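You operate a simulated robot arm through the tools that you are given. There is no shell and no other tool. Be economical: measure what you need, move in short steps, check, and stop when the job is done.

Carry out the task below with a simulated robot arm. There is one attempt and no reset: what you move stays moved.

JOB
Print PAID on the pink slip and VOID on the blue slip; put them in the green rack.
Fine: on the low cupboards; the dial ends at VOID; leave the printer on.

Only the result counts: the job must be done as asked and must still hold three seconds after the hand-in. Knocking over, shifting, dropping, spilling or breaking anything else fails it.

ROBOT AND FRAMES
A 7-joint arm with a two-finger parallel gripper, fixed in place. Base frame: the origin is at the foot of the arm, x ahead of it, y to its left, z up; the work surface is at about z = 750. Readings come in mm, degrees, newtons and seconds.
Its first joint turns from -166.0 to 166.0 degrees. Payload 4.4 kg.
Tool frame: the origin (TCP) lies between the finger pads and is the grasp point; the fingertips stand 23 mm ahead of it; z points along the fingers, y is the line along which they close. The gripper opens to 94 mm. The fingers are 38 mm wide and 10 mm thick; the gripper's body (54 by 96 mm) begins 39 mm behind the TCP.
Orientation is told as [roll, pitch, yaw] about the base's x, y, z axes, in that order, counted from this pose: with the fingers straight down and closing along the base's y, the tool's x points along the base's -x, its y along +y and its z along -z.

CONTROLS
- The arm moves only by the tool servo_tool. Its argument "moves" is a list of rows, each a list of 6 numbers: the shift along the tool's x, y, z in mm, then the turn, a rotation vector about the tool's x, y, z in degrees. In form: [[x, y, z, rx, ry, rz], ...]. A call has 1 to 20 rows; each row shifts and turns the commanded pose from where the row before left it, along the tool's axes as they then stand. "claw" is the closure, from 0 (fully open) to 1 (shut), set as the call begins (left out, the last holds). Each row takes 0.2 s and may step no farther than 50 mm and 8.6 degrees from the row before; otherwise, or with a gripper value out of range, the whole call is refused. A pose out of reach is approached as far as the arm can. The call stops where the force on the tool passes 90 N (or 10 N more than at its start, if that is more) or the arm is blocked; 0.2 s more then pass. The fingers move at their own pace (about 72 mm/s each) and stop on an object; they squeeze with about 35 N. The grip force told is the motor's: it shows also when the fingers shut on nothing. Time passes only in rows, and 0.2 s behind the last, so rows that do not move let the fingers close. It gives the time, the measured TCP pose, the force on the tool (base axes), the opening and the grip force at its end, in the units of the frame above (readings bear some noise), with the torque about the TCP (base axes, N m) and any sound that the robot's microphone picked up, and new pictures: "views" is both (left out), scene, wrist or none.
- Cameras (640 x 400 px; columns grow to the right, rows downward): "scene" is fixed at [401.7, -498.7, 1552.1]; the picture's right is [0.99, -0.17, 0.00], its down [-0.12, -0.69, -0.72] and it looks along [0.12, 0.71, -0.70] (base axes); focal length 279 px, centre (320, 200). "wrist" rides on the gripper at [86, 16, -75] in the tool frame; the picture's right is [-0.18, 0.98, 0.00], its down [-0.58, -0.11, -0.81] and it looks along [-0.79, -0.15, 0.59] (tool axes); focal length 243 px, centre (320, 200). There is no depth. A picture from a camera that has moved, and an enlarged one, comes with that camera's place and axes in the base frame and with its lens.
- enlarge(camera, box): a new picture of the part [left, top, right, bottom] of that camera's present view, enlarged. No time passes.
- finish_job(): hands the job in; it is judged then, once.

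Go step by step. Nothing tells you positions but the pictures and the camera data: compare them with the known pose of the tool, close in by small moves and look again before you grip or let go. The budget is 120 turns and 200 pictures, counting those below and the enlarged ones. Unless the task says otherwise, let go and move clear before handing in, and close with one line.

The tools are called after "Emit:" by a JSON object that holds its "method" and its "body". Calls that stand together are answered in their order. servo_tool: Moves the arm, as the interface text tells. Its arguments: {"type":"object","properties":{"moves":{"type":"array","items":{"type":"array","items":{"type":"number"}}},"claw":{"type":"number"},"views":{"type":"string","enum":["both","scene","wrist","none"]}},"required":["moves"]} The other tools are called the same way: enlarge (camera, box) takes an enlarged picture of a part of a camera's view; finish_job () hands the job in.

At the start:

```text
t: 0.0
ee_pos: [509.1, 403.6, 1202.2]
tcp_rot: [-0.1, 0.1, 0.0]
force: [0.2, -0.7, 0.1]
torque: [0.0, 0.01, 0.02]
opening: 94.2
grip_force: 0.0
```

scene: 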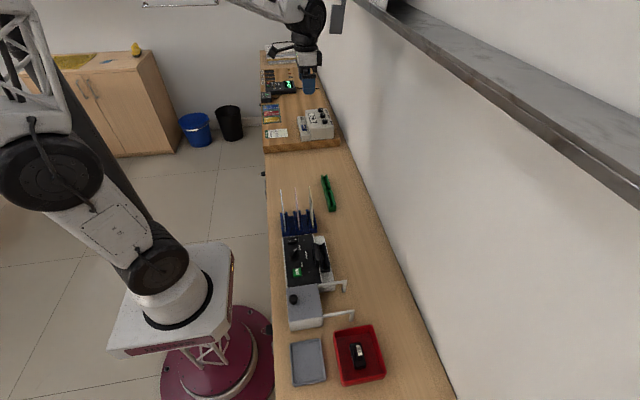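
wrist: 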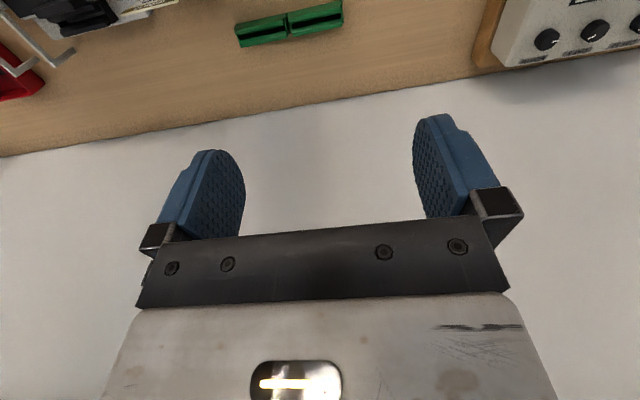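

I see a bench with a printer-like device, racks and trays along the wall. I'll enlarge the main areas first.

Emit:
{"method": "enlarge", "body": {"camera": "scene", "box": [260, 160, 400, 260]}}

Emit:
{"method": "enlarge", "body": {"camera": "scene", "box": [260, 220, 400, 320]}}

Emit:
{"method": "enlarge", "body": {"camera": "scene", "box": [260, 300, 400, 400]}}

Emit:
{"method": "enlarge", "body": {"camera": "scene", "box": [240, 40, 360, 160]}}

```text
4.00 times, centred on (330, 210) of scene
camera zoom: at [401.7, -498.7, 1552.1], right [0.99, -0.17, 0.0], down [-0.12, -0.69, -0.72], along [0.12, 0.71, -0.7], focal length 1115 px, centre (280, 160)
```

zoom: 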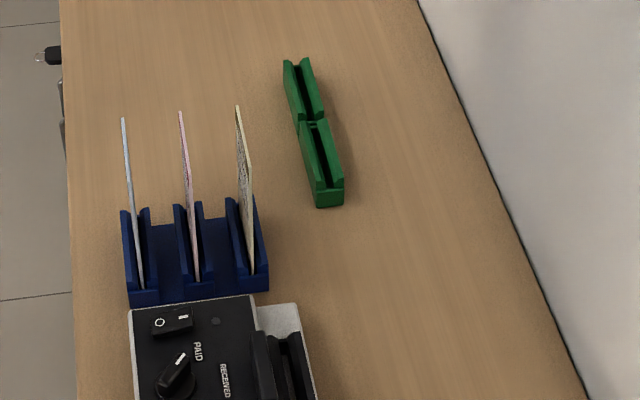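

```text
4.00 times, centred on (330, 270) of scene
camera zoom: at [401.7, -498.7, 1552.1], right [0.99, -0.17, 0.0], down [-0.12, -0.69, -0.72], along [0.12, 0.71, -0.7], focal length 1115 px, centre (280, -80)
```

zoom: 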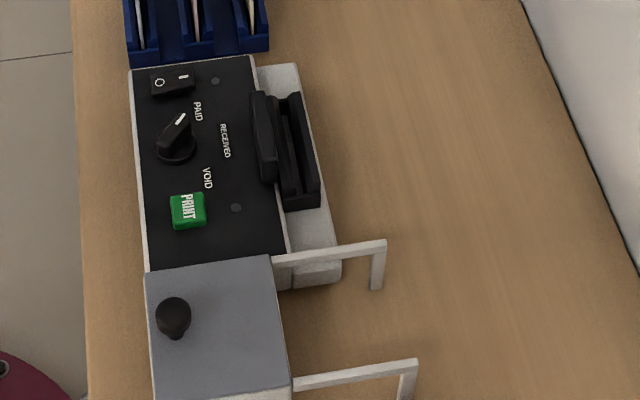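

```text
4.00 times, centred on (330, 350) of scene
camera zoom: at [401.7, -498.7, 1552.1], right [0.99, -0.17, 0.0], down [-0.12, -0.69, -0.72], along [0.12, 0.71, -0.7], focal length 1115 px, centre (280, -400)
```

zoom: 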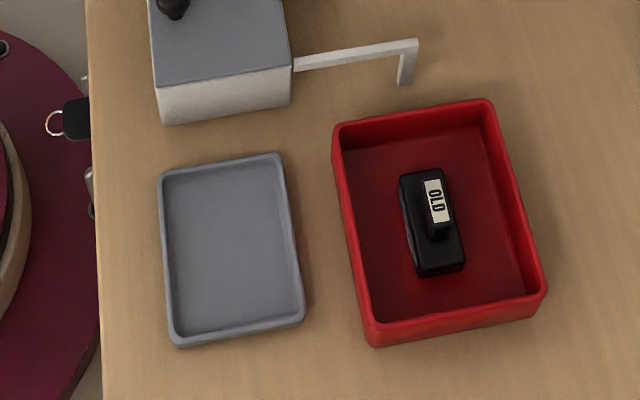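

```text
3.33 times, centred on (300, 100) of scene
camera zoom: at [401.7, -498.7, 1552.1], right [0.99, -0.17, 0.0], down [-0.12, -0.69, -0.72], along [0.12, 0.71, -0.7], focal length 929 px, centre (387, 533)
```

zoom: 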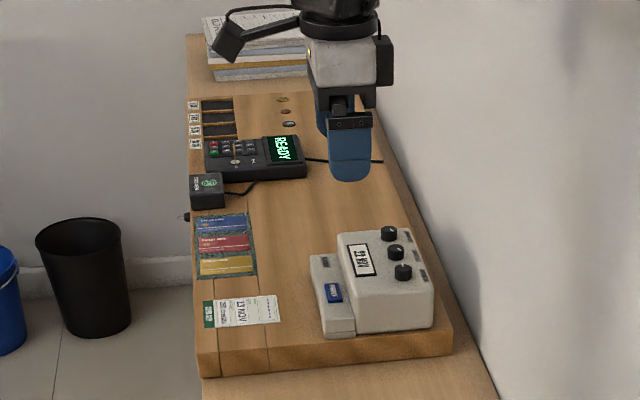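

The printer (power rocker, PAID/RECEIVED/VOID dial, green PRINT button, slot on its right) is around x≈400–500, y≈0. The blue rack with the slips is near y≈200 and the green rack near x≈575, y≈230–420. I'll bring the wrist camera over the printer for a closer look.

Emit:
{"method": "servo_tool", "body": {"moves": [[18, -40.4, 10], [18, -40.4, 10], [18, -40.4, 10], [18, -40.4, 10], [18, -40.4, 10], [18, -40.4, 10], [18, -40.4, 10], [18, -40.4, 10], [18, -40.4, 10], [18, -40.4, 10]]}}

```text
refused: a row must be a list of 6 entries
```

The rows need six entries, so I'll resend the move.

Emit:
{"method": "servo_tool", "body": {"moves": [[18, -40.4, 10, 0, 0, 0], [18, -40.4, 10, 0, 0, 0], [18, -40.4, 10, 0, 0, 0], [18, -40.4, 10, 0, 0, 0], [18, -40.4, 10, 0, 0, 0], [18, -40.4, 10, 0, 0, 0], [18, -40.4, 10, 0, 0, 0], [18, -40.4, 10, 0, 0, 0], [18, -40.4, 10, 0, 0, 0], [18, -40.4, 10, 0, 0, 0]]}}

```text
t: 2.2
ee_pos: [329.5, 0.1, 1103.2]
tcp_rot: [0.0, 0.0, 0.0]
force: [-0.5, -0.2, 0.2]
torque: [-0.01, 0.02, 0.02]
opening: 94.0
grip_force: 0.0
camera wrist: at [242.8, 14.8, 1176.2], right [0.18, 0.98, 0.0], down [0.58, -0.11, 0.81], along [0.79, -0.15, -0.59], focal length 243 px, centre (320, 200)
```

scene: 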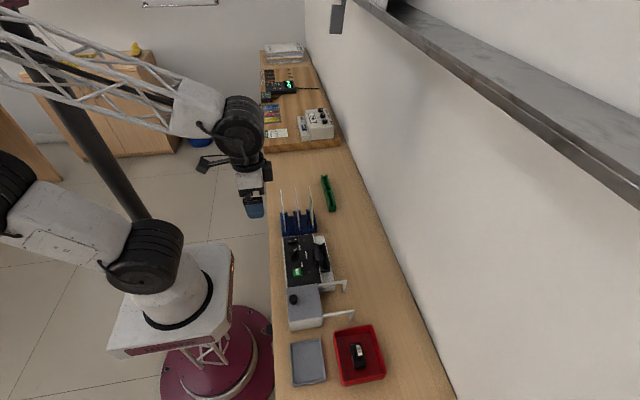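
wrist: 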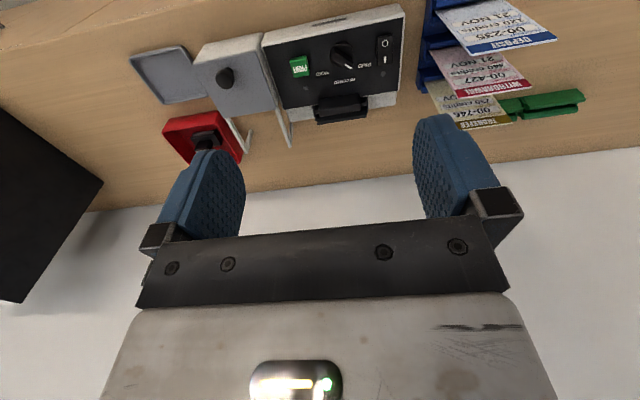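

The wrist picture is upside down (its top is nearest the robot), and it shows the printer and slips well. I'll enlarge both parts.

Emit:
{"method": "enlarge", "body": {"camera": "wrist", "box": [250, 0, 410, 100]}}

Emit:
{"method": "enlarge", "body": {"camera": "wrist", "box": [410, 0, 602, 120]}}

Emit:
{"method": "enlarge", "body": {"camera": "wrist", "box": [120, 20, 312, 140]}}

Emit:
{"method": "enlarge", "body": {"camera": "scene", "box": [260, 225, 356, 285]}}

```text
4.00 times, centred on (330, 50) of wrist
camera zoom: at [242.8, 14.8, 1176.2], right [0.18, 0.98, 0.0], down [0.58, -0.11, 0.81], along [0.79, -0.15, -0.59], focal length 970 px, centre (280, 800)
```

zoom: 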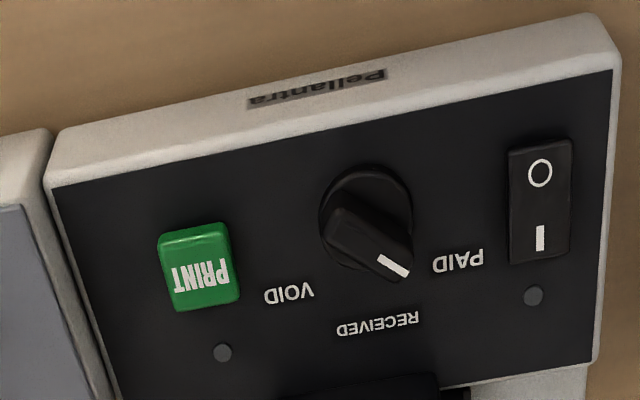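

```text
3.33 times, centred on (506, 60) of wrist
camera zoom: at [242.8, 14.8, 1176.2], right [0.18, 0.98, 0.0], down [0.58, -0.11, 0.81], along [0.79, -0.15, -0.59], focal length 809 px, centre (-300, 667)
```

zoom: 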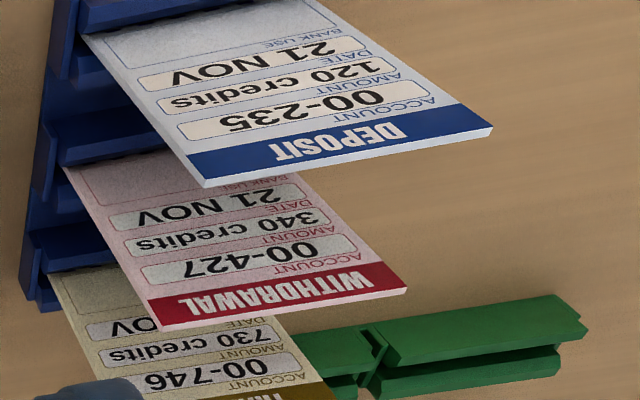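

```text
3.33 times, centred on (216, 80) of wrist
camera zoom: at [242.8, 14.8, 1176.2], right [0.18, 0.98, 0.0], down [0.58, -0.11, 0.81], along [0.79, -0.15, -0.59], focal length 809 px, centre (667, 600)
```

zoom: 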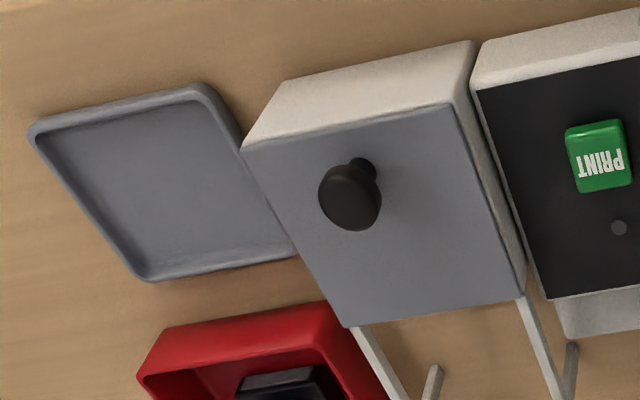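

```text
6.67 times, centred on (308, 255) of scene
camera zoom: at [401.7, -498.7, 1552.1], right [0.99, -0.17, 0.0], down [-0.12, -0.69, -0.72], along [0.12, 0.71, -0.7], focal length 1859 px, centre (400, -167)
```

zoom: 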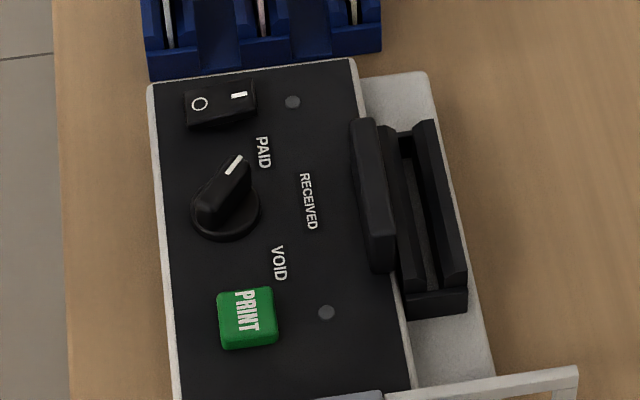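

The dial looks set at PAID already, and the rocker appears off with the lamps dark. I'll lower the camera for a precise look at the printer.

Emit:
{"method": "servo_tool", "body": {"moves": [[10, 0, 43, 0, 0, 0], [10, 0, 43, 0, 0, 0], [10, 0, 43, 0, 0, 0], [0, 0, 30, 0, 0, 0], [0, 0, 0, 0, 0, 0]], "views": "wrist"}}

```text
t: 3.4
ee_pos: [299.4, 2.5, 942.8]
tcp_rot: [0.0, 0.0, 0.0]
force: [0.0, -0.3, -0.4]
torque: [-0.01, 0.0, 0.0]
opening: 94.1
grip_force: 0.0
camera wrist: at [213.2, 18.1, 1016.4], right [0.18, 0.98, 0.0], down [0.58, -0.11, 0.81], along [0.79, -0.15, -0.59], focal length 243 px, centre (320, 200)
```

wrist: 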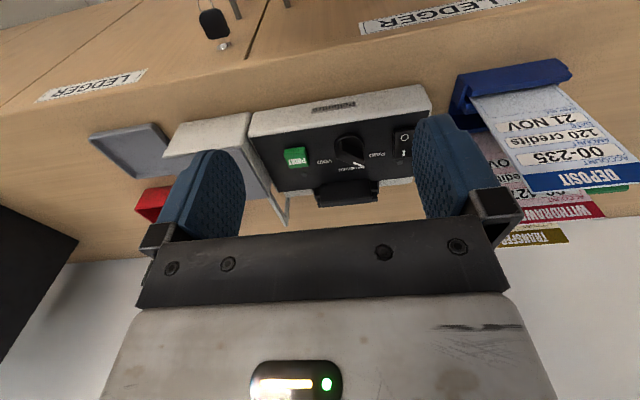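

The view is closer now, with the low cupboards under the bench visible. I'll enlarge the printer and the rack.

Emit:
{"method": "enlarge", "body": {"camera": "wrist", "box": [240, 80, 440, 205]}}

Emit:
{"method": "enlarge", "body": {"camera": "wrist", "box": [440, 50, 640, 175]}}

```text
3.20 times, centred on (340, 142) of wrist
camera zoom: at [213.2, 18.1, 1016.4], right [0.18, 0.98, 0.0], down [0.58, -0.11, 0.81], along [0.79, -0.15, -0.59], focal length 776 px, centre (256, 384)
```

zoom: 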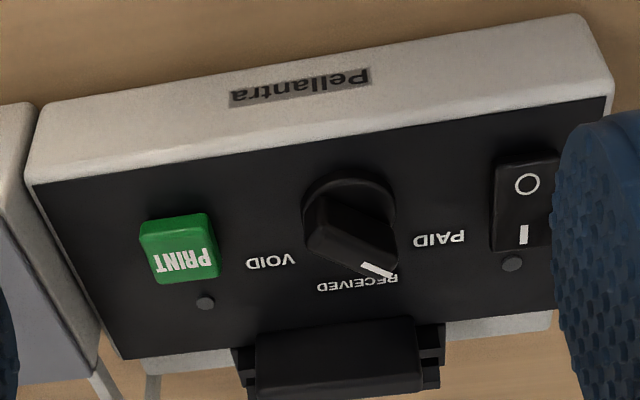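

```text
3.20 times, centred on (540, 112) of wrist
camera zoom: at [213.2, 18.1, 1016.4], right [0.18, 0.98, 0.0], down [0.58, -0.11, 0.81], along [0.79, -0.15, -0.59], focal length 776 px, centre (-384, 480)
```

zoom: 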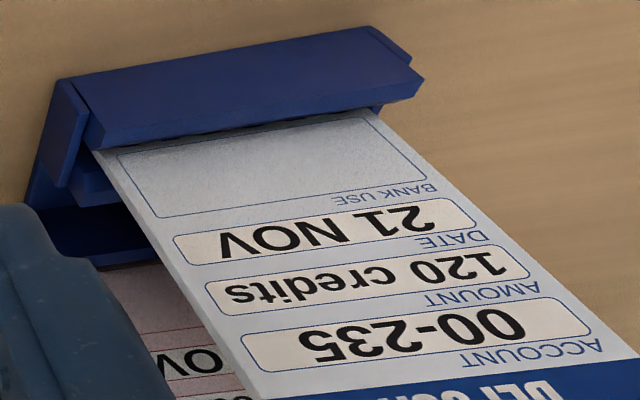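

The rocker's "|" end sits higher than its "O" end, so the printer is off. The "|" mark is at about (419, 78, 813) and PRINT at about (402, -42, 815). I'll turn the tool 90° with the claw shut and move above the "|" end.

Emit:
{"method": "servo_tool", "body": {"moves": [[0, 0, 0, 0, 0, -8.5], [0, 0, 0, 0, 0, -8.5], [0, 0, 0, 0, 0, -8.5], [0, 0, 0, 0, 0, -8.5], [0, 0, 0, 0, 0, -8.5], [0, 0, 0, 0, 0, -8.5], [0, 0, 0, 0, 0, -8.5], [0, 0, 0, 0, 0, -8.5], [0, 0, 0, 0, 0, -8.5], [0, 0, 0, 0, 0, -8.5], [0, 0, 0, 0, 0, -5], [-19.3, -31.8, 15.8, 0, 0, 0], [-19.3, -31.8, 15.8, 0, 0, 0], [-19.3, -31.8, 15.8, 0, 0, 0], [-19.3, -31.8, 15.8, 0, 0, 0], [0, 0, 0, 0, 0, 0]], "claw": 1}}

```text
t: 6.8
ee_pos: [428.5, 77.6, 880.1]
tcp_rot: [0.1, 0.0, 90.0]
force: [-0.2, 0.0, 0.0]
torque: [0.01, -0.01, -0.01]
opening: 0.3
grip_force: 34.6
camera wrist: at [412.7, -9.7, 954.1], right [-0.98, 0.18, 0.0], down [0.11, 0.58, 0.81], along [0.15, 0.79, -0.59], focal length 243 px, centre (320, 200)
```

scene: 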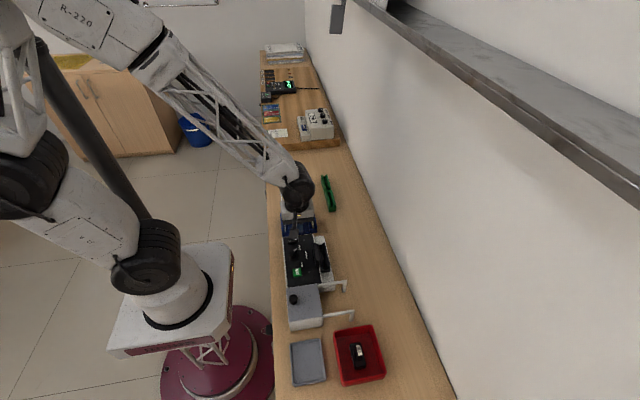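
wrist: 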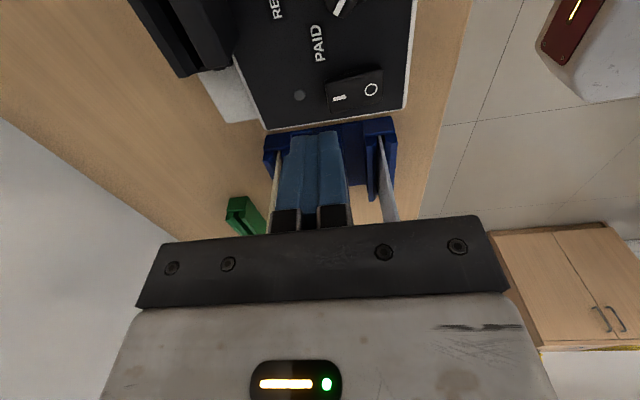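

The rocker is confirmed just ahead, and the closed fingertips are above its "|" half. I'll go down in small steps and watch the force.

Emit:
{"method": "servo_tool", "body": {"moves": [[0, 0, 20, 0, 0, 0], [0, 0, 16, 0, 0, 0], [0, 0, 3, 0, 0, 0], [0, 0, 3, 0, 0, 0], [0, 0, 2, 0, 0, 0]], "views": "wrist"}}

```text
t: 8.0
ee_pos: [426.9, 76.8, 834.4]
tcp_rot: [0.0, 0.0, 90.1]
force: [0.6, 0.1, 0.7]
torque: [-0.01, 0.0, -0.01]
opening: 0.0
grip_force: 34.7
camera wrist: at [410.8, -9.3, 909.4], right [-0.98, 0.18, 0.0], down [0.11, 0.58, 0.81], along [0.15, 0.79, -0.59], focal length 243 px, centre (320, 200)
```

wrist: 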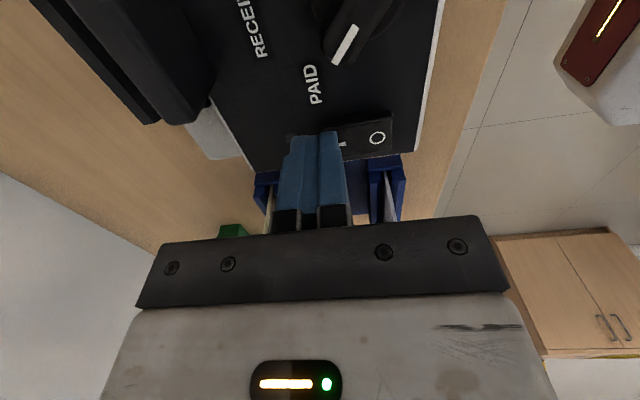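

There is no contact yet and the fingers cover the "|" half, so I'll continue down gently.

Emit:
{"method": "servo_tool", "body": {"moves": [[0, 0, 2, 0, 0, 0], [0, 0, 2, 0, 0, 0], [0, 0, 2, 0, 0, 0]], "views": "wrist"}}

```text
t: 8.8
ee_pos: [426.8, 78.8, 832.5]
tcp_rot: [-0.3, 0.0, 90.0]
force: [-20.9, 3.0, 35.2]
torque: [0.03, 0.83, -0.04]
opening: 0.0
grip_force: 35.0
stopped in row 3: the force on the tool passed its limit at 99 N (the readings are from after the stop); the commanded pose is now the measured one
camera wrist: at [410.7, -9.7, 906.6], right [-0.98, 0.18, 0.0], down [0.11, 0.58, 0.81], along [0.15, 0.79, -0.59], focal length 243 px, centre (320, 200)
```

wrist: 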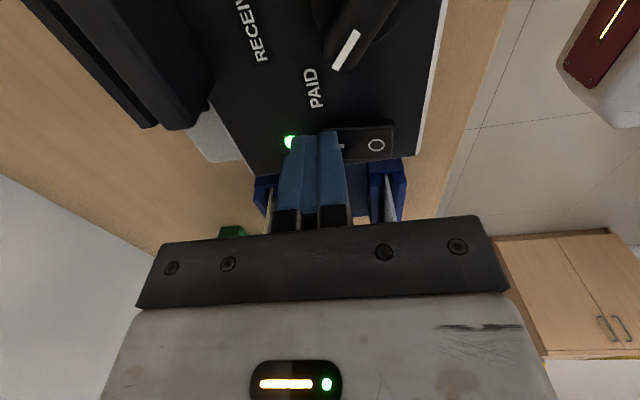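

The lamp is green, so the printer is on. I'll lift away, open the claw and look at the slot and the slips.

Emit:
{"method": "servo_tool", "body": {"moves": [[0, 0, -10, 0, 0, 0], [0, 0, -40, 0, 0, 0], [0, 0, -45, 0, 0, 0], [10, -10, -45, 0, 0, 0], [40, 0, 0, 0, 0, 0], [40, 0, 0, 0, 0, 0], [0, 0, 0, 0, 0, 0]], "claw": 0.5}}

Emit:
{"method": "enlarge", "body": {"camera": "scene", "box": [270, 180, 366, 240]}}

```text
t: 10.4
ee_pos: [435.8, -11.5, 971.3]
tcp_rot: [-0.1, 0.0, 90.0]
force: [0.0, 0.3, -0.6]
torque: [-0.03, 0.03, 0.01]
opening: 47.1
grip_force: 0.1
camera wrist: at [419.6, -99.4, 1044.8], right [-0.98, 0.18, 0.0], down [0.11, 0.58, 0.81], along [0.15, 0.79, -0.59], focal length 243 px, centre (320, 200)
```

scene: 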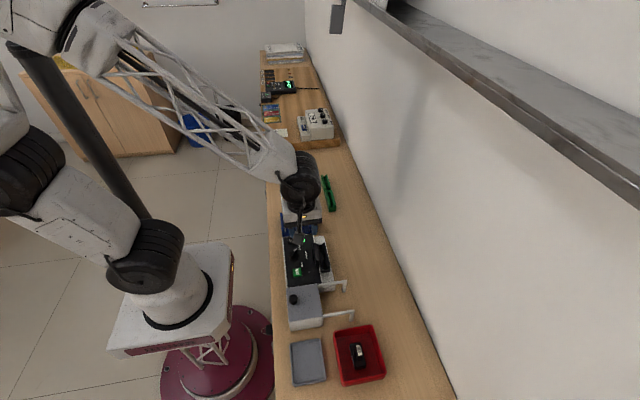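
wrist: 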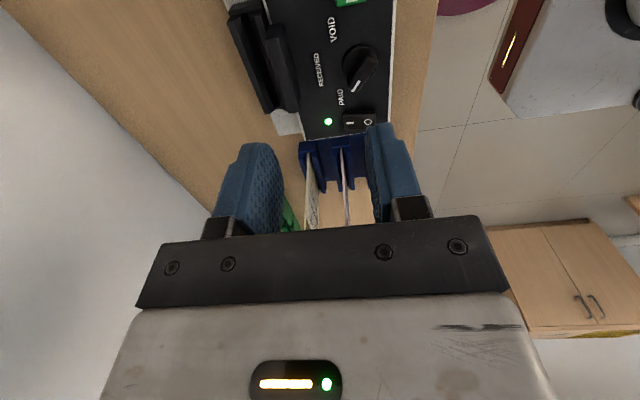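

```text
6.67 times, centred on (318, 210) of scene
camera zoom: at [401.7, -498.7, 1552.1], right [0.99, -0.17, 0.0], down [-0.12, -0.69, -0.72], along [0.12, 0.71, -0.7], focal length 1859 px, centre (333, 133)
```

zoom: 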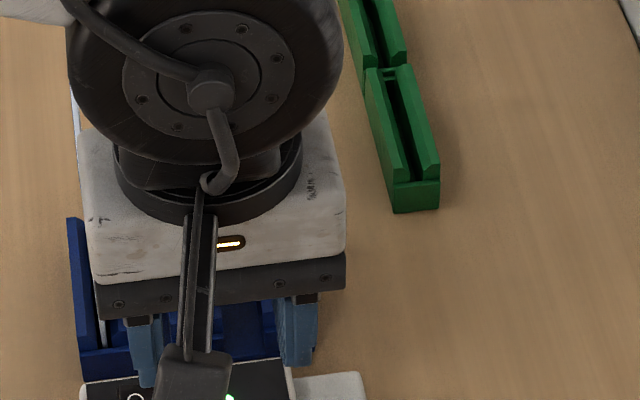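

The slot and the slips are in view. I'll enlarge both.

Emit:
{"method": "enlarge", "body": {"camera": "wrist", "box": [220, 0, 400, 112]}}

Emit:
{"method": "enlarge", "body": {"camera": "wrist", "box": [270, 120, 400, 235]}}

```text
3.56 times, centred on (310, 56) of wrist
camera zoom: at [419.6, -99.4, 1044.8], right [-0.98, 0.18, 0.0], down [0.11, 0.58, 0.81], along [0.15, 0.79, -0.59], focal length 863 px, centre (356, 712)
```

zoom: 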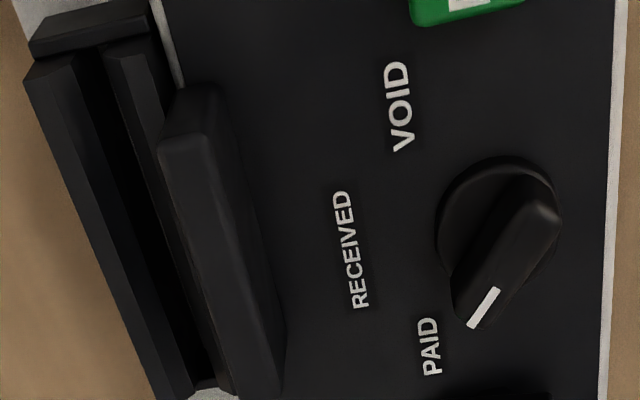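

```text
3.48 times, centred on (335, 178) of wrist
camera zoom: at [419.6, -99.4, 1044.8], right [-0.98, 0.18, 0.0], down [0.11, 0.58, 0.81], along [0.15, 0.79, -0.59], focal length 844 px, centre (268, 278)
```

zoom: 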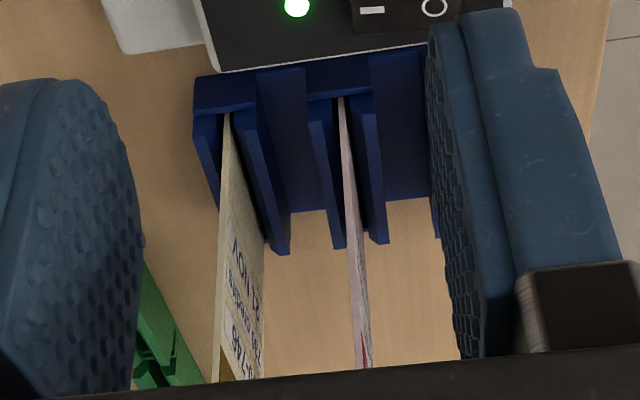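

The pink slip's top edge is at about x=437, y=152–232, z=904. The slot is near x≈495, y≈-43…41. I'll move above the pink slip.

Emit:
{"method": "servo_tool", "body": {"moves": [[-41, 0, 0, 0, 0, 0], [-41, 0, 0, 0, 0, 0], [-41, 0, 0, 0, 0, 0], [-41, 0, 0, 0, 0, 0], [-40, 0, 0, 0, 0, 0], [0, 0, 20, 0, 0, 0], [0, 0, 0, 0, 0, 0]]}}

Emit:
{"method": "enlarge", "body": {"camera": "wrist", "box": [220, 90, 420, 215]}}

Emit:
{"method": "enlarge", "body": {"camera": "scene", "box": [270, 160, 366, 220]}}

```text
t: 12.0
ee_pos: [439.8, 191.4, 950.2]
tcp_rot: [0.0, 0.1, 89.9]
force: [-0.3, 0.1, -0.5]
torque: [-0.03, 0.01, -0.03]
opening: 47.0
grip_force: 0.2
camera wrist: at [422.8, 103.0, 1024.9], right [-0.98, 0.18, 0.0], down [0.11, 0.58, 0.81], along [0.15, 0.79, -0.59], focal length 243 px, centre (320, 200)
```

scene: 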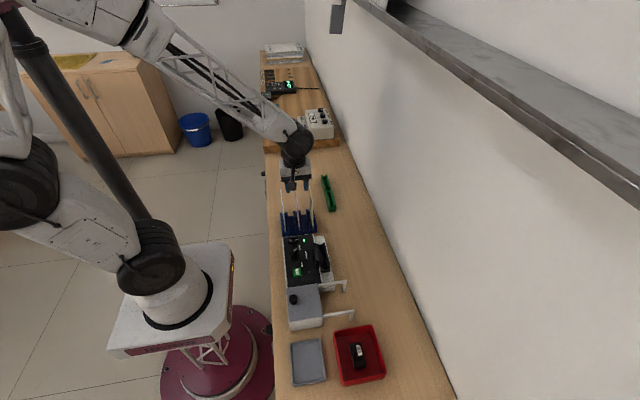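
wrist: 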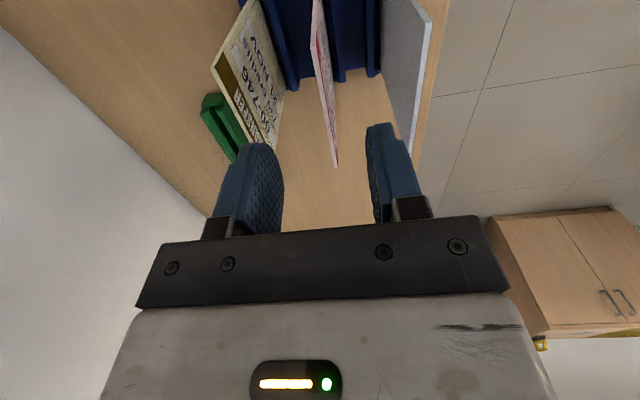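

```text
3.20 times, centred on (320, 152) of wrist
camera zoom: at [422.8, 103.0, 1024.9], right [-0.98, 0.18, 0.0], down [0.11, 0.58, 0.81], along [0.15, 0.79, -0.59], focal length 776 px, centre (320, 352)
```

zoom: 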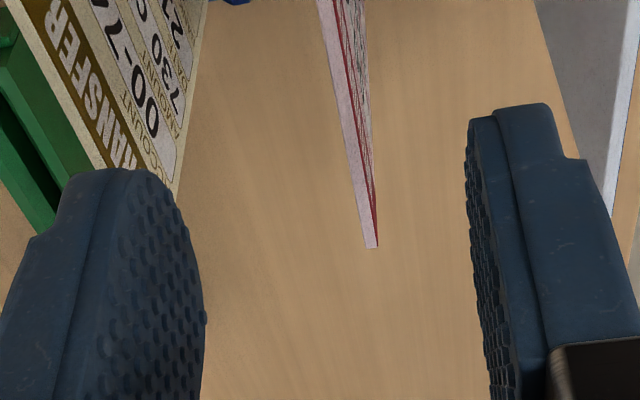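

```text
6.67 times, centred on (318, 190) of scene
camera zoom: at [401.7, -498.7, 1552.1], right [0.99, -0.17, 0.0], down [-0.12, -0.69, -0.72], along [0.12, 0.71, -0.7], focal length 1859 px, centre (333, 267)
```

zoom: 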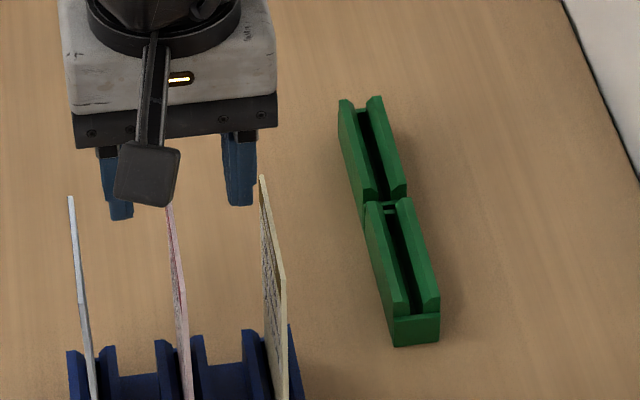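

The pink slip sits about 4 mm toward the robot from the finger centre. I'll shift by that and descend around it.

Emit:
{"method": "servo_tool", "body": {"moves": [[0, 4, 0, 0, 0, 0], [0, 0, 22, 0, 0, 0], [0, 0, 21, 0, 0, 0], [0, 0, 20, 0, 0, 0], [0, 0, 0, 0, 0, 0]]}}

Emit:
{"method": "enlarge", "body": {"camera": "wrist", "box": [220, 110, 420, 235]}}

Emit:
{"method": "enlarge", "body": {"camera": "scene", "box": [270, 170, 366, 230]}}

```text
t: 13.2
ee_pos: [433.3, 192.6, 888.7]
tcp_rot: [-0.2, 0.0, 89.9]
force: [-0.3, -1.3, 0.3]
torque: [-0.02, 0.02, -0.01]
opening: 47.1
grip_force: 0.2
camera wrist: at [417.5, 105.1, 961.8], right [-0.98, 0.18, 0.0], down [0.11, 0.58, 0.81], along [0.15, 0.79, -0.59], focal length 243 px, centre (320, 200)
```

scene: 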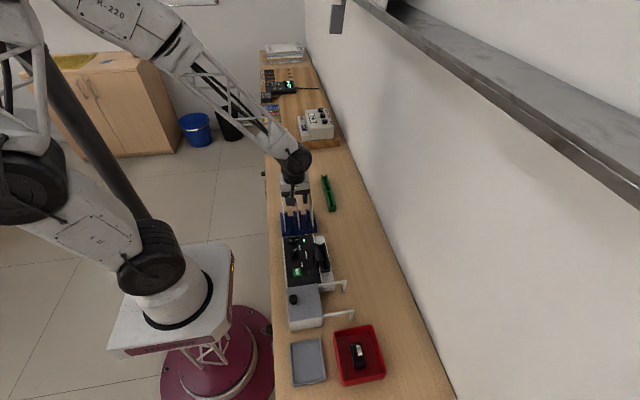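
wrist: 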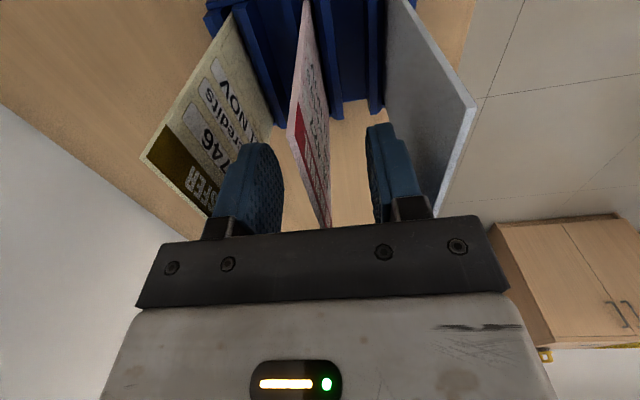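

```text
3.20 times, centred on (320, 172) of wrist
camera zoom: at [417.5, 105.1, 961.8], right [-0.98, 0.18, 0.0], down [0.11, 0.58, 0.81], along [0.15, 0.79, -0.59], focal length 776 px, centre (320, 288)
```

zoom: 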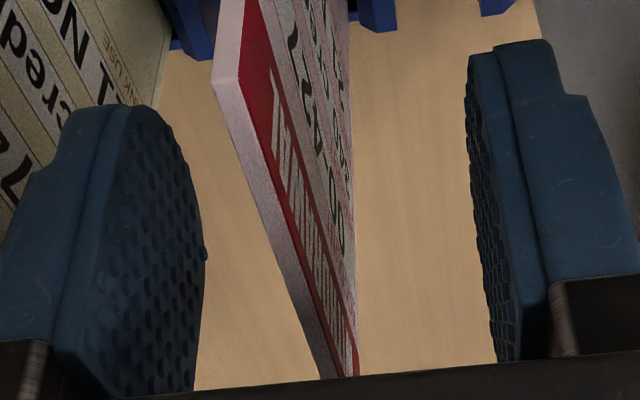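

```text
6.67 times, centred on (318, 200) of scene
camera zoom: at [401.7, -498.7, 1552.1], right [0.99, -0.17, 0.0], down [-0.12, -0.69, -0.72], along [0.12, 0.71, -0.7], focal length 1859 px, centre (333, 200)
```

zoom: 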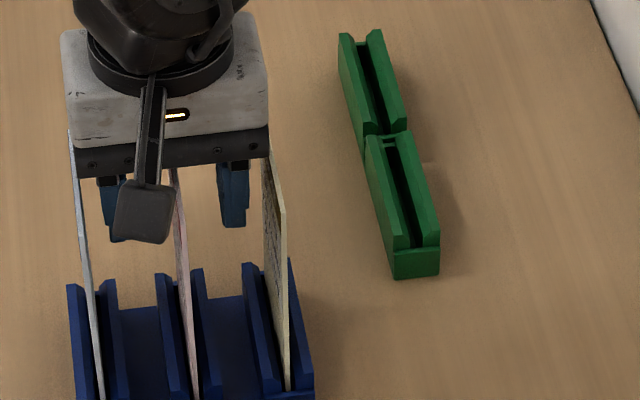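

The slip is centred between the fingers to about 1 mm. I'll close on it.

Emit:
{"method": "servo_tool", "body": {"moves": [[0, 0, 0, 0, 0, 0], [0, 0, 0, 0, 0, 0], [0, 0, 0, 0, 0, 0], [0, 0, 0, 0, 0, 0], [0, 0, 0, 0, 0, 0]], "claw": 1}}

```text
t: 14.4
ee_pos: [432.7, 193.3, 888.6]
tcp_rot: [0.0, 0.0, 90.0]
force: [-0.3, 0.2, 0.9]
torque: [-0.01, -0.02, 0.02]
opening: 1.4
grip_force: 35.1
camera wrist: at [417.5, 105.0, 962.0], right [-0.98, 0.18, 0.0], down [0.11, 0.58, 0.81], along [0.15, 0.79, -0.59], focal length 243 px, centre (320, 200)
```

scene: 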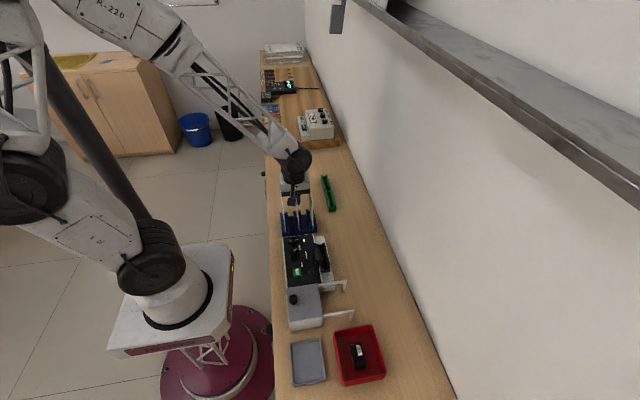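
wrist: 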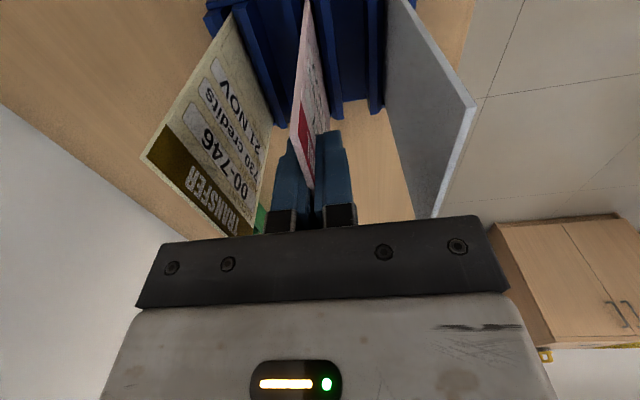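

I have the slip. I'll lift it straight up clear of the rack, then check.

Emit:
{"method": "servo_tool", "body": {"moves": [[0, 0, -20, 0, 0, 0], [0, 0, -30, 0, 0, 0], [0, 0, -40, 0, 0, 0], [0, 0, -30, 0, 0, 0], [0, 0, 0, 0, 0, 0]]}}

Emit:
{"method": "enlarge", "body": {"camera": "scene", "box": [260, 160, 372, 230]}}

```text
t: 15.6
ee_pos: [432.8, 192.6, 1009.9]
tcp_rot: [-0.1, 0.0, 90.0]
force: [-0.1, 0.2, -0.2]
torque: [-0.02, 0.02, -0.01]
opening: 1.9
grip_force: 34.9
camera wrist: at [415.8, 105.2, 1083.9], right [-0.98, 0.18, 0.0], down [0.11, 0.58, 0.81], along [0.15, 0.79, -0.59], focal length 243 px, centre (320, 200)
```

scene: 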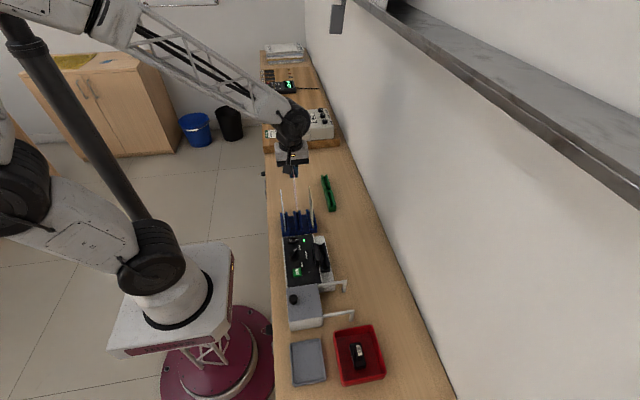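
wrist: 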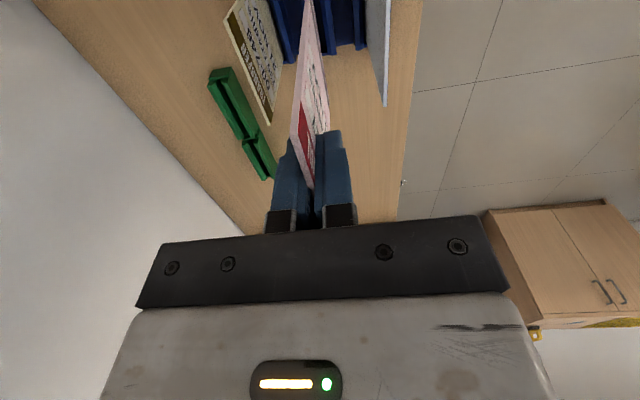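

```text
5.71 times, centred on (316, 195) of scene
camera zoom: at [401.7, -498.7, 1552.1], right [0.99, -0.17, 0.0], down [-0.12, -0.69, -0.72], along [0.12, 0.71, -0.7], focal length 1593 px, centre (343, 229)
```

zoom: 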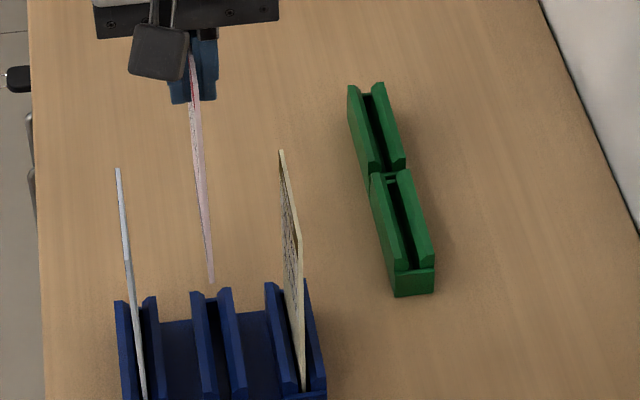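

The slip hangs straight, and its bottom edge is 133 mm below the TCP. I'll carry it over the slot and compare.

Emit:
{"method": "servo_tool", "body": {"moves": [[0, -31, 0, 0, 0, 0], [0, -31, 0, 0, 0, 0], [38, 0, 0, 0, 0, 0], [38, 0, 0, 0, 0, 0], [38, 0, 0, 0, 0, 0], [38, 0, 0, 0, 0, 0], [38, 0, 0, 0, 0, 0], [0, 0, 0, 0, 0, 0]]}}

Emit:
{"method": "enlarge", "body": {"camera": "wrist", "box": [220, 0, 420, 125]}}

Emit:
{"method": "enlarge", "body": {"camera": "scene", "box": [280, 220, 376, 280]}}

```text
t: 17.4
ee_pos: [494.7, 1.0, 1011.4]
tcp_rot: [0.0, 0.0, 90.0]
force: [0.8, -0.3, -1.1]
torque: [0.0, 0.02, -0.01]
opening: 1.3
grip_force: 34.9
camera wrist: at [477.9, -86.3, 1084.3], right [-0.98, 0.18, 0.0], down [0.11, 0.58, 0.81], along [0.15, 0.79, -0.59], focal length 243 px, centre (320, 200)
```

scene: 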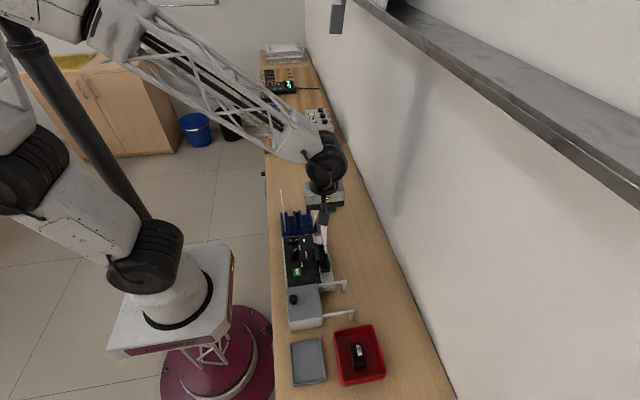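
wrist: 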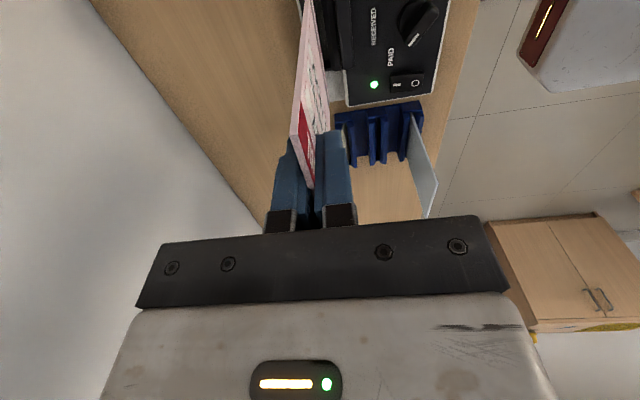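

```text
3.20 times, centred on (320, 62) of wrist
camera zoom: at [477.9, -86.3, 1084.3], right [-0.98, 0.18, 0.0], down [0.11, 0.58, 0.81], along [0.15, 0.79, -0.59], focal length 776 px, centre (320, 640)
```

zoom: 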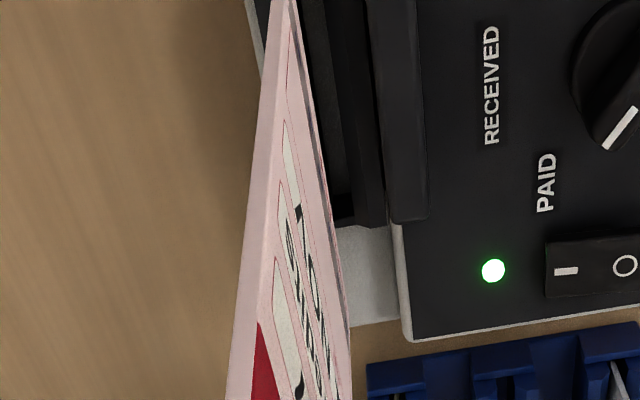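

```text
6.67 times, centred on (328, 250) of scene
camera zoom: at [401.7, -498.7, 1552.1], right [0.99, -0.17, 0.0], down [-0.12, -0.69, -0.72], along [0.12, 0.71, -0.7], focal length 1859 px, centre (267, -133)
```

zoom: 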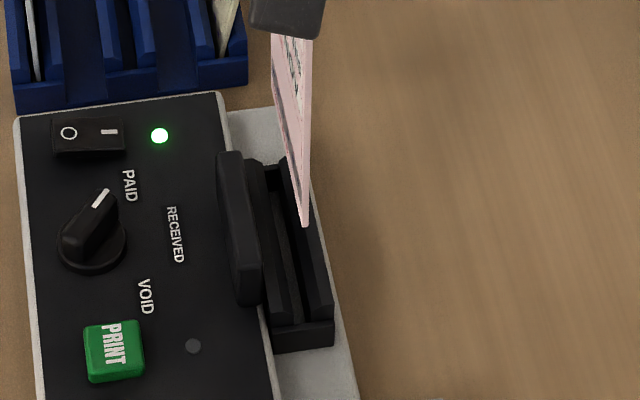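

The slip is above the slot area. I'll enlarge further to see exactly where the channel runs.

Emit:
{"method": "enlarge", "body": {"camera": "scene", "box": [304, 240, 344, 265]}}

Emit:
{"method": "enlarge", "body": {"camera": "scene", "box": [304, 250, 344, 275]}}

```text
16.00 times, centred on (324, 252) of scene
camera zoom: at [401.7, -498.7, 1552.1], right [0.99, -0.17, 0.0], down [-0.12, -0.69, -0.72], along [0.12, 0.71, -0.7], focal length 4461 px, centre (256, -640)
```

zoom: 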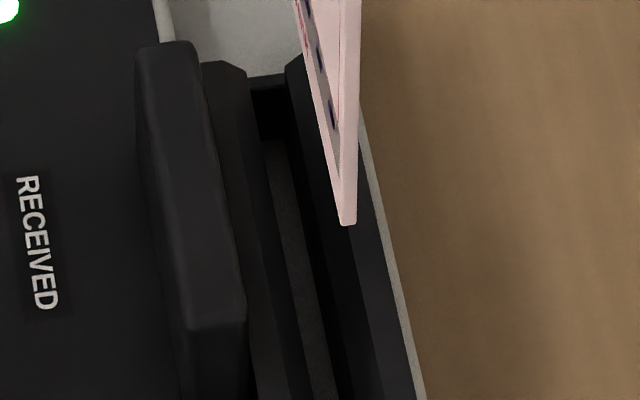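

```text
16.00 times, centred on (324, 262) of scene
camera zoom: at [401.7, -498.7, 1552.1], right [0.99, -0.17, 0.0], down [-0.12, -0.69, -0.72], along [0.12, 0.71, -0.7], focal length 4461 px, centre (256, -800)
```

zoom: 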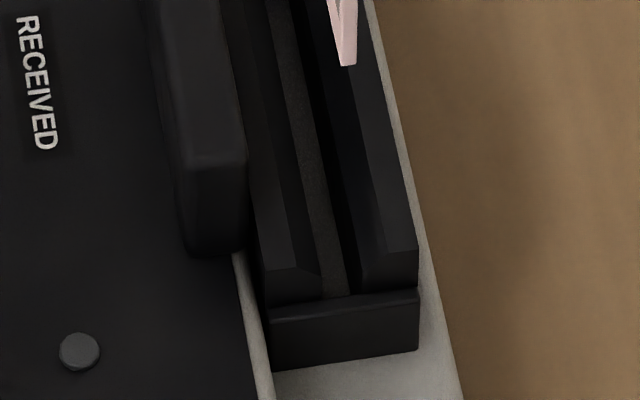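

By the same camera, the slip's bottom edge (x≈497.6) and the channel (x≈497, y≈-42…44) agree to within 1 mm. I'll go down to just above the mouth and recheck.

Emit:
{"method": "servo_tool", "body": {"moves": [[0, 0.5, 20, 0, 0, 0], [0, 0, 20, 0, 0, 0], [0, 0, 15, 0, 0, 0], [0, 0, 0, 0, 0, 0]], "views": "wrist"}}

Emit:
{"method": "enlarge", "body": {"camera": "scene", "box": [304, 240, 344, 265]}}

Emit:
{"method": "enlarge", "body": {"camera": "scene", "box": [304, 250, 344, 275]}}

```text
t: 18.4
ee_pos: [494.8, 2.0, 954.3]
tcp_rot: [-0.1, 0.0, 90.0]
force: [0.1, -0.1, 0.3]
torque: [0.02, 0.03, 0.02]
opening: 1.8
grip_force: 35.3
camera wrist: at [477.7, -85.3, 1028.5], right [-0.98, 0.18, 0.0], down [0.11, 0.58, 0.81], along [0.15, 0.79, -0.59], focal length 243 px, centre (320, 200)
```

wrist: 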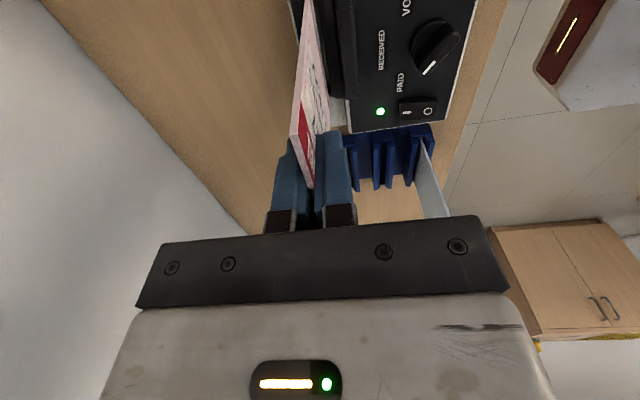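

```text
16.00 times, centred on (324, 252) of scene
camera zoom: at [401.7, -498.7, 1552.1], right [0.99, -0.17, 0.0], down [-0.12, -0.69, -0.72], along [0.12, 0.71, -0.7], focal length 4461 px, centre (256, -640)
```

zoom: 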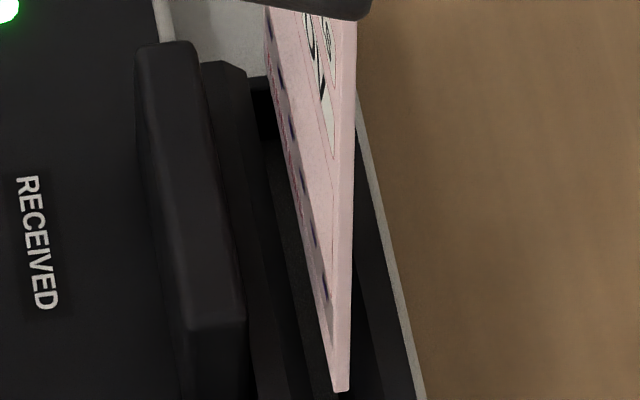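

```text
16.00 times, centred on (324, 262) of scene
camera zoom: at [401.7, -498.7, 1552.1], right [0.99, -0.17, 0.0], down [-0.12, -0.69, -0.72], along [0.12, 0.71, -0.7], focal length 4461 px, centre (256, -800)
```

zoom: 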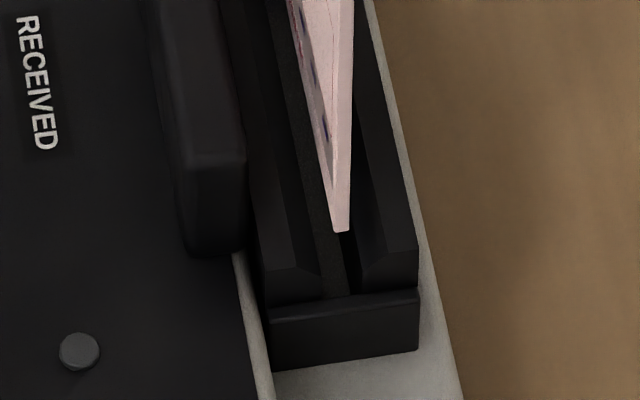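

The x alignment is good, but the slip's near edge would come too close to the end stop (y≈-38). I'll shift +3.5 mm in y and lower it into the channel.

Emit:
{"method": "servo_tool", "body": {"moves": [[-3.5, 0, 0, 0, 0, 0], [0, 0, 5, 0, 0, 0], [0, 0, 5, 0, 0, 0], [0, 0, 5, 0, 0, 0], [0, 0, 5, 0, 0, 0], [0, 0, 0, 0, 0, 0]], "views": "wrist"}}

Emit:
{"method": "enlarge", "body": {"camera": "scene", "box": [304, 250, 344, 275]}}

```text
t: 19.8
ee_pos: [495.1, 4.9, 935.2]
tcp_rot: [-0.1, 0.0, 90.0]
force: [1.0, 0.3, 0.4]
torque: [0.02, -0.06, 0.03]
opening: 1.5
grip_force: 35.4
camera wrist: at [478.7, -82.2, 1007.9], right [-0.98, 0.18, 0.0], down [0.11, 0.58, 0.81], along [0.15, 0.79, -0.59], focal length 243 px, centre (320, 200)
```

wrist: 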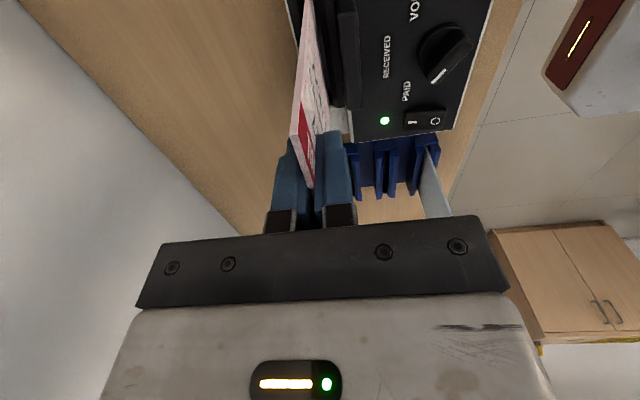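

```text
16.00 times, centred on (324, 262) of scene
camera zoom: at [401.7, -498.7, 1552.1], right [0.99, -0.17, 0.0], down [-0.12, -0.69, -0.72], along [0.12, 0.71, -0.7], focal length 4461 px, centre (256, -800)
```

zoom: 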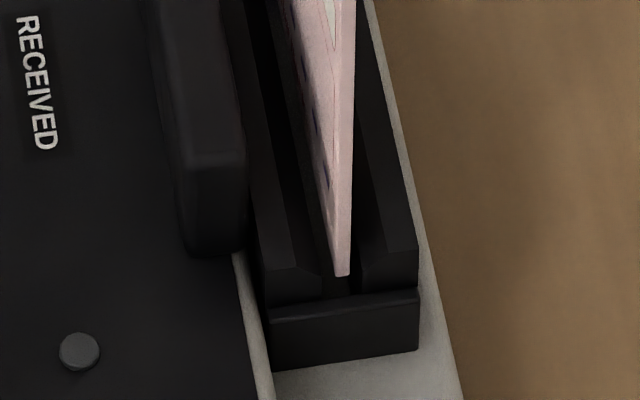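

The slip is inside the channel mouth with clearance at the end. I'll continue down.

Emit:
{"method": "servo_tool", "body": {"moves": [[0, 0, 4, 0, 0, 0], [0, 0, 4, 0, 0, 0], [0, 0, 3, 0, 0, 0], [0, 0, 0, 0, 0, 0]], "views": "none"}}

Emit:
{"method": "enlarge", "body": {"camera": "scene", "box": [304, 250, 344, 275]}}

```text
t: 20.8
ee_pos: [494.2, 4.7, 924.4]
tcp_rot: [0.0, 0.0, 89.9]
force: [0.6, -0.4, 0.1]
torque: [-0.01, 0.01, 0.01]
opening: 1.6
grip_force: 35.4
```

```text
16.00 times, centred on (324, 262) of scene
camera zoom: at [401.7, -498.7, 1552.1], right [0.99, -0.17, 0.0], down [-0.12, -0.69, -0.72], along [0.12, 0.71, -0.7], focal length 4461 px, centre (256, -800)
```

zoom: 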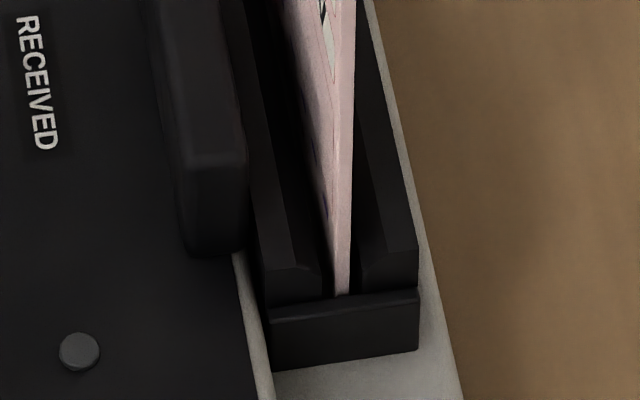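

The bottom edge is now below the top of the end stop with no contact force. I'll continue in small steps until I feel the floor.

Emit:
{"method": "servo_tool", "body": {"moves": [[0, 0, 3, 0, 0, 0], [0, 0, 3, 0, 0, 0], [0, 0, 0, 0, 0, 0]], "views": "none"}}

```text
t: 21.6
ee_pos: [495.0, 5.9, 917.7]
tcp_rot: [-0.2, -0.1, 89.9]
force: [-0.5, 0.4, -0.8]
torque: [0.03, 0.03, 0.05]
opening: 1.5
grip_force: 35.1
```

Emit:
{"method": "servo_tool", "body": {"moves": [[0, 0, 2, 0, 0, 0], [0, 0, 2, 0, 0, 0], [0, 0, 0, 0, 0, 0]], "views": "none"}}

```text
t: 22.4
ee_pos: [494.2, 5.3, 913.5]
tcp_rot: [-0.2, 0.0, 90.0]
force: [-0.6, 0.4, -0.1]
torque: [0.01, 0.0, 0.03]
opening: 1.6
grip_force: 34.7
```

There is still no contact, with the bottom at about z≈780. I'll keep going.

Emit:
{"method": "servo_tool", "body": {"moves": [[0, 0, 2, 0, 0, 0], [0, 0, 2, 0, 0, 0], [0, 0, 0, 0, 0, 0]], "views": "none"}}

Emit:
{"method": "servo_tool", "body": {"moves": [[0, 0, 2, 0, 0, 0], [0, 0, 0, 0, 0, 0]], "views": "wrist"}}

```text
t: 23.2
ee_pos: [495.1, 6.2, 910.3]
tcp_rot: [-0.2, 0.0, 90.0]
force: [0.5, -0.4, 33.2]
torque: [0.03, -0.1, 0.0]
opening: 1.4
grip_force: 35.4
```

```text
t: 23.8
ee_pos: [493.8, 5.8, 907.2]
tcp_rot: [-0.3, 0.0, 90.0]
force: [0.9, 2.1, 32.4]
torque: [-0.05, -0.14, 0.01]
opening: 1.3
grip_force: 35.6
camera wrist: at [478.1, -81.9, 981.3], right [-0.98, 0.18, 0.0], down [0.11, 0.58, 0.81], along [0.15, 0.79, -0.59], focal length 243 px, centre (320, 200)
```

wrist: 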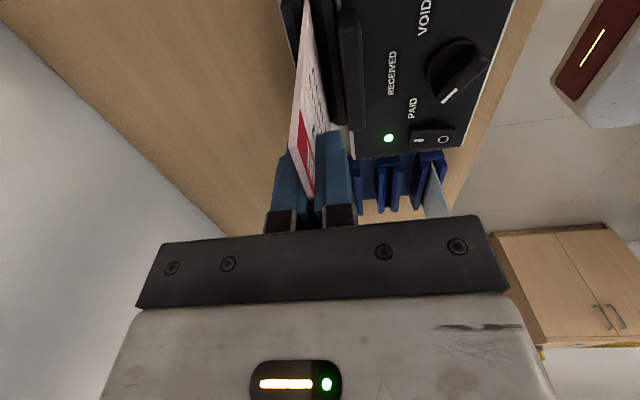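

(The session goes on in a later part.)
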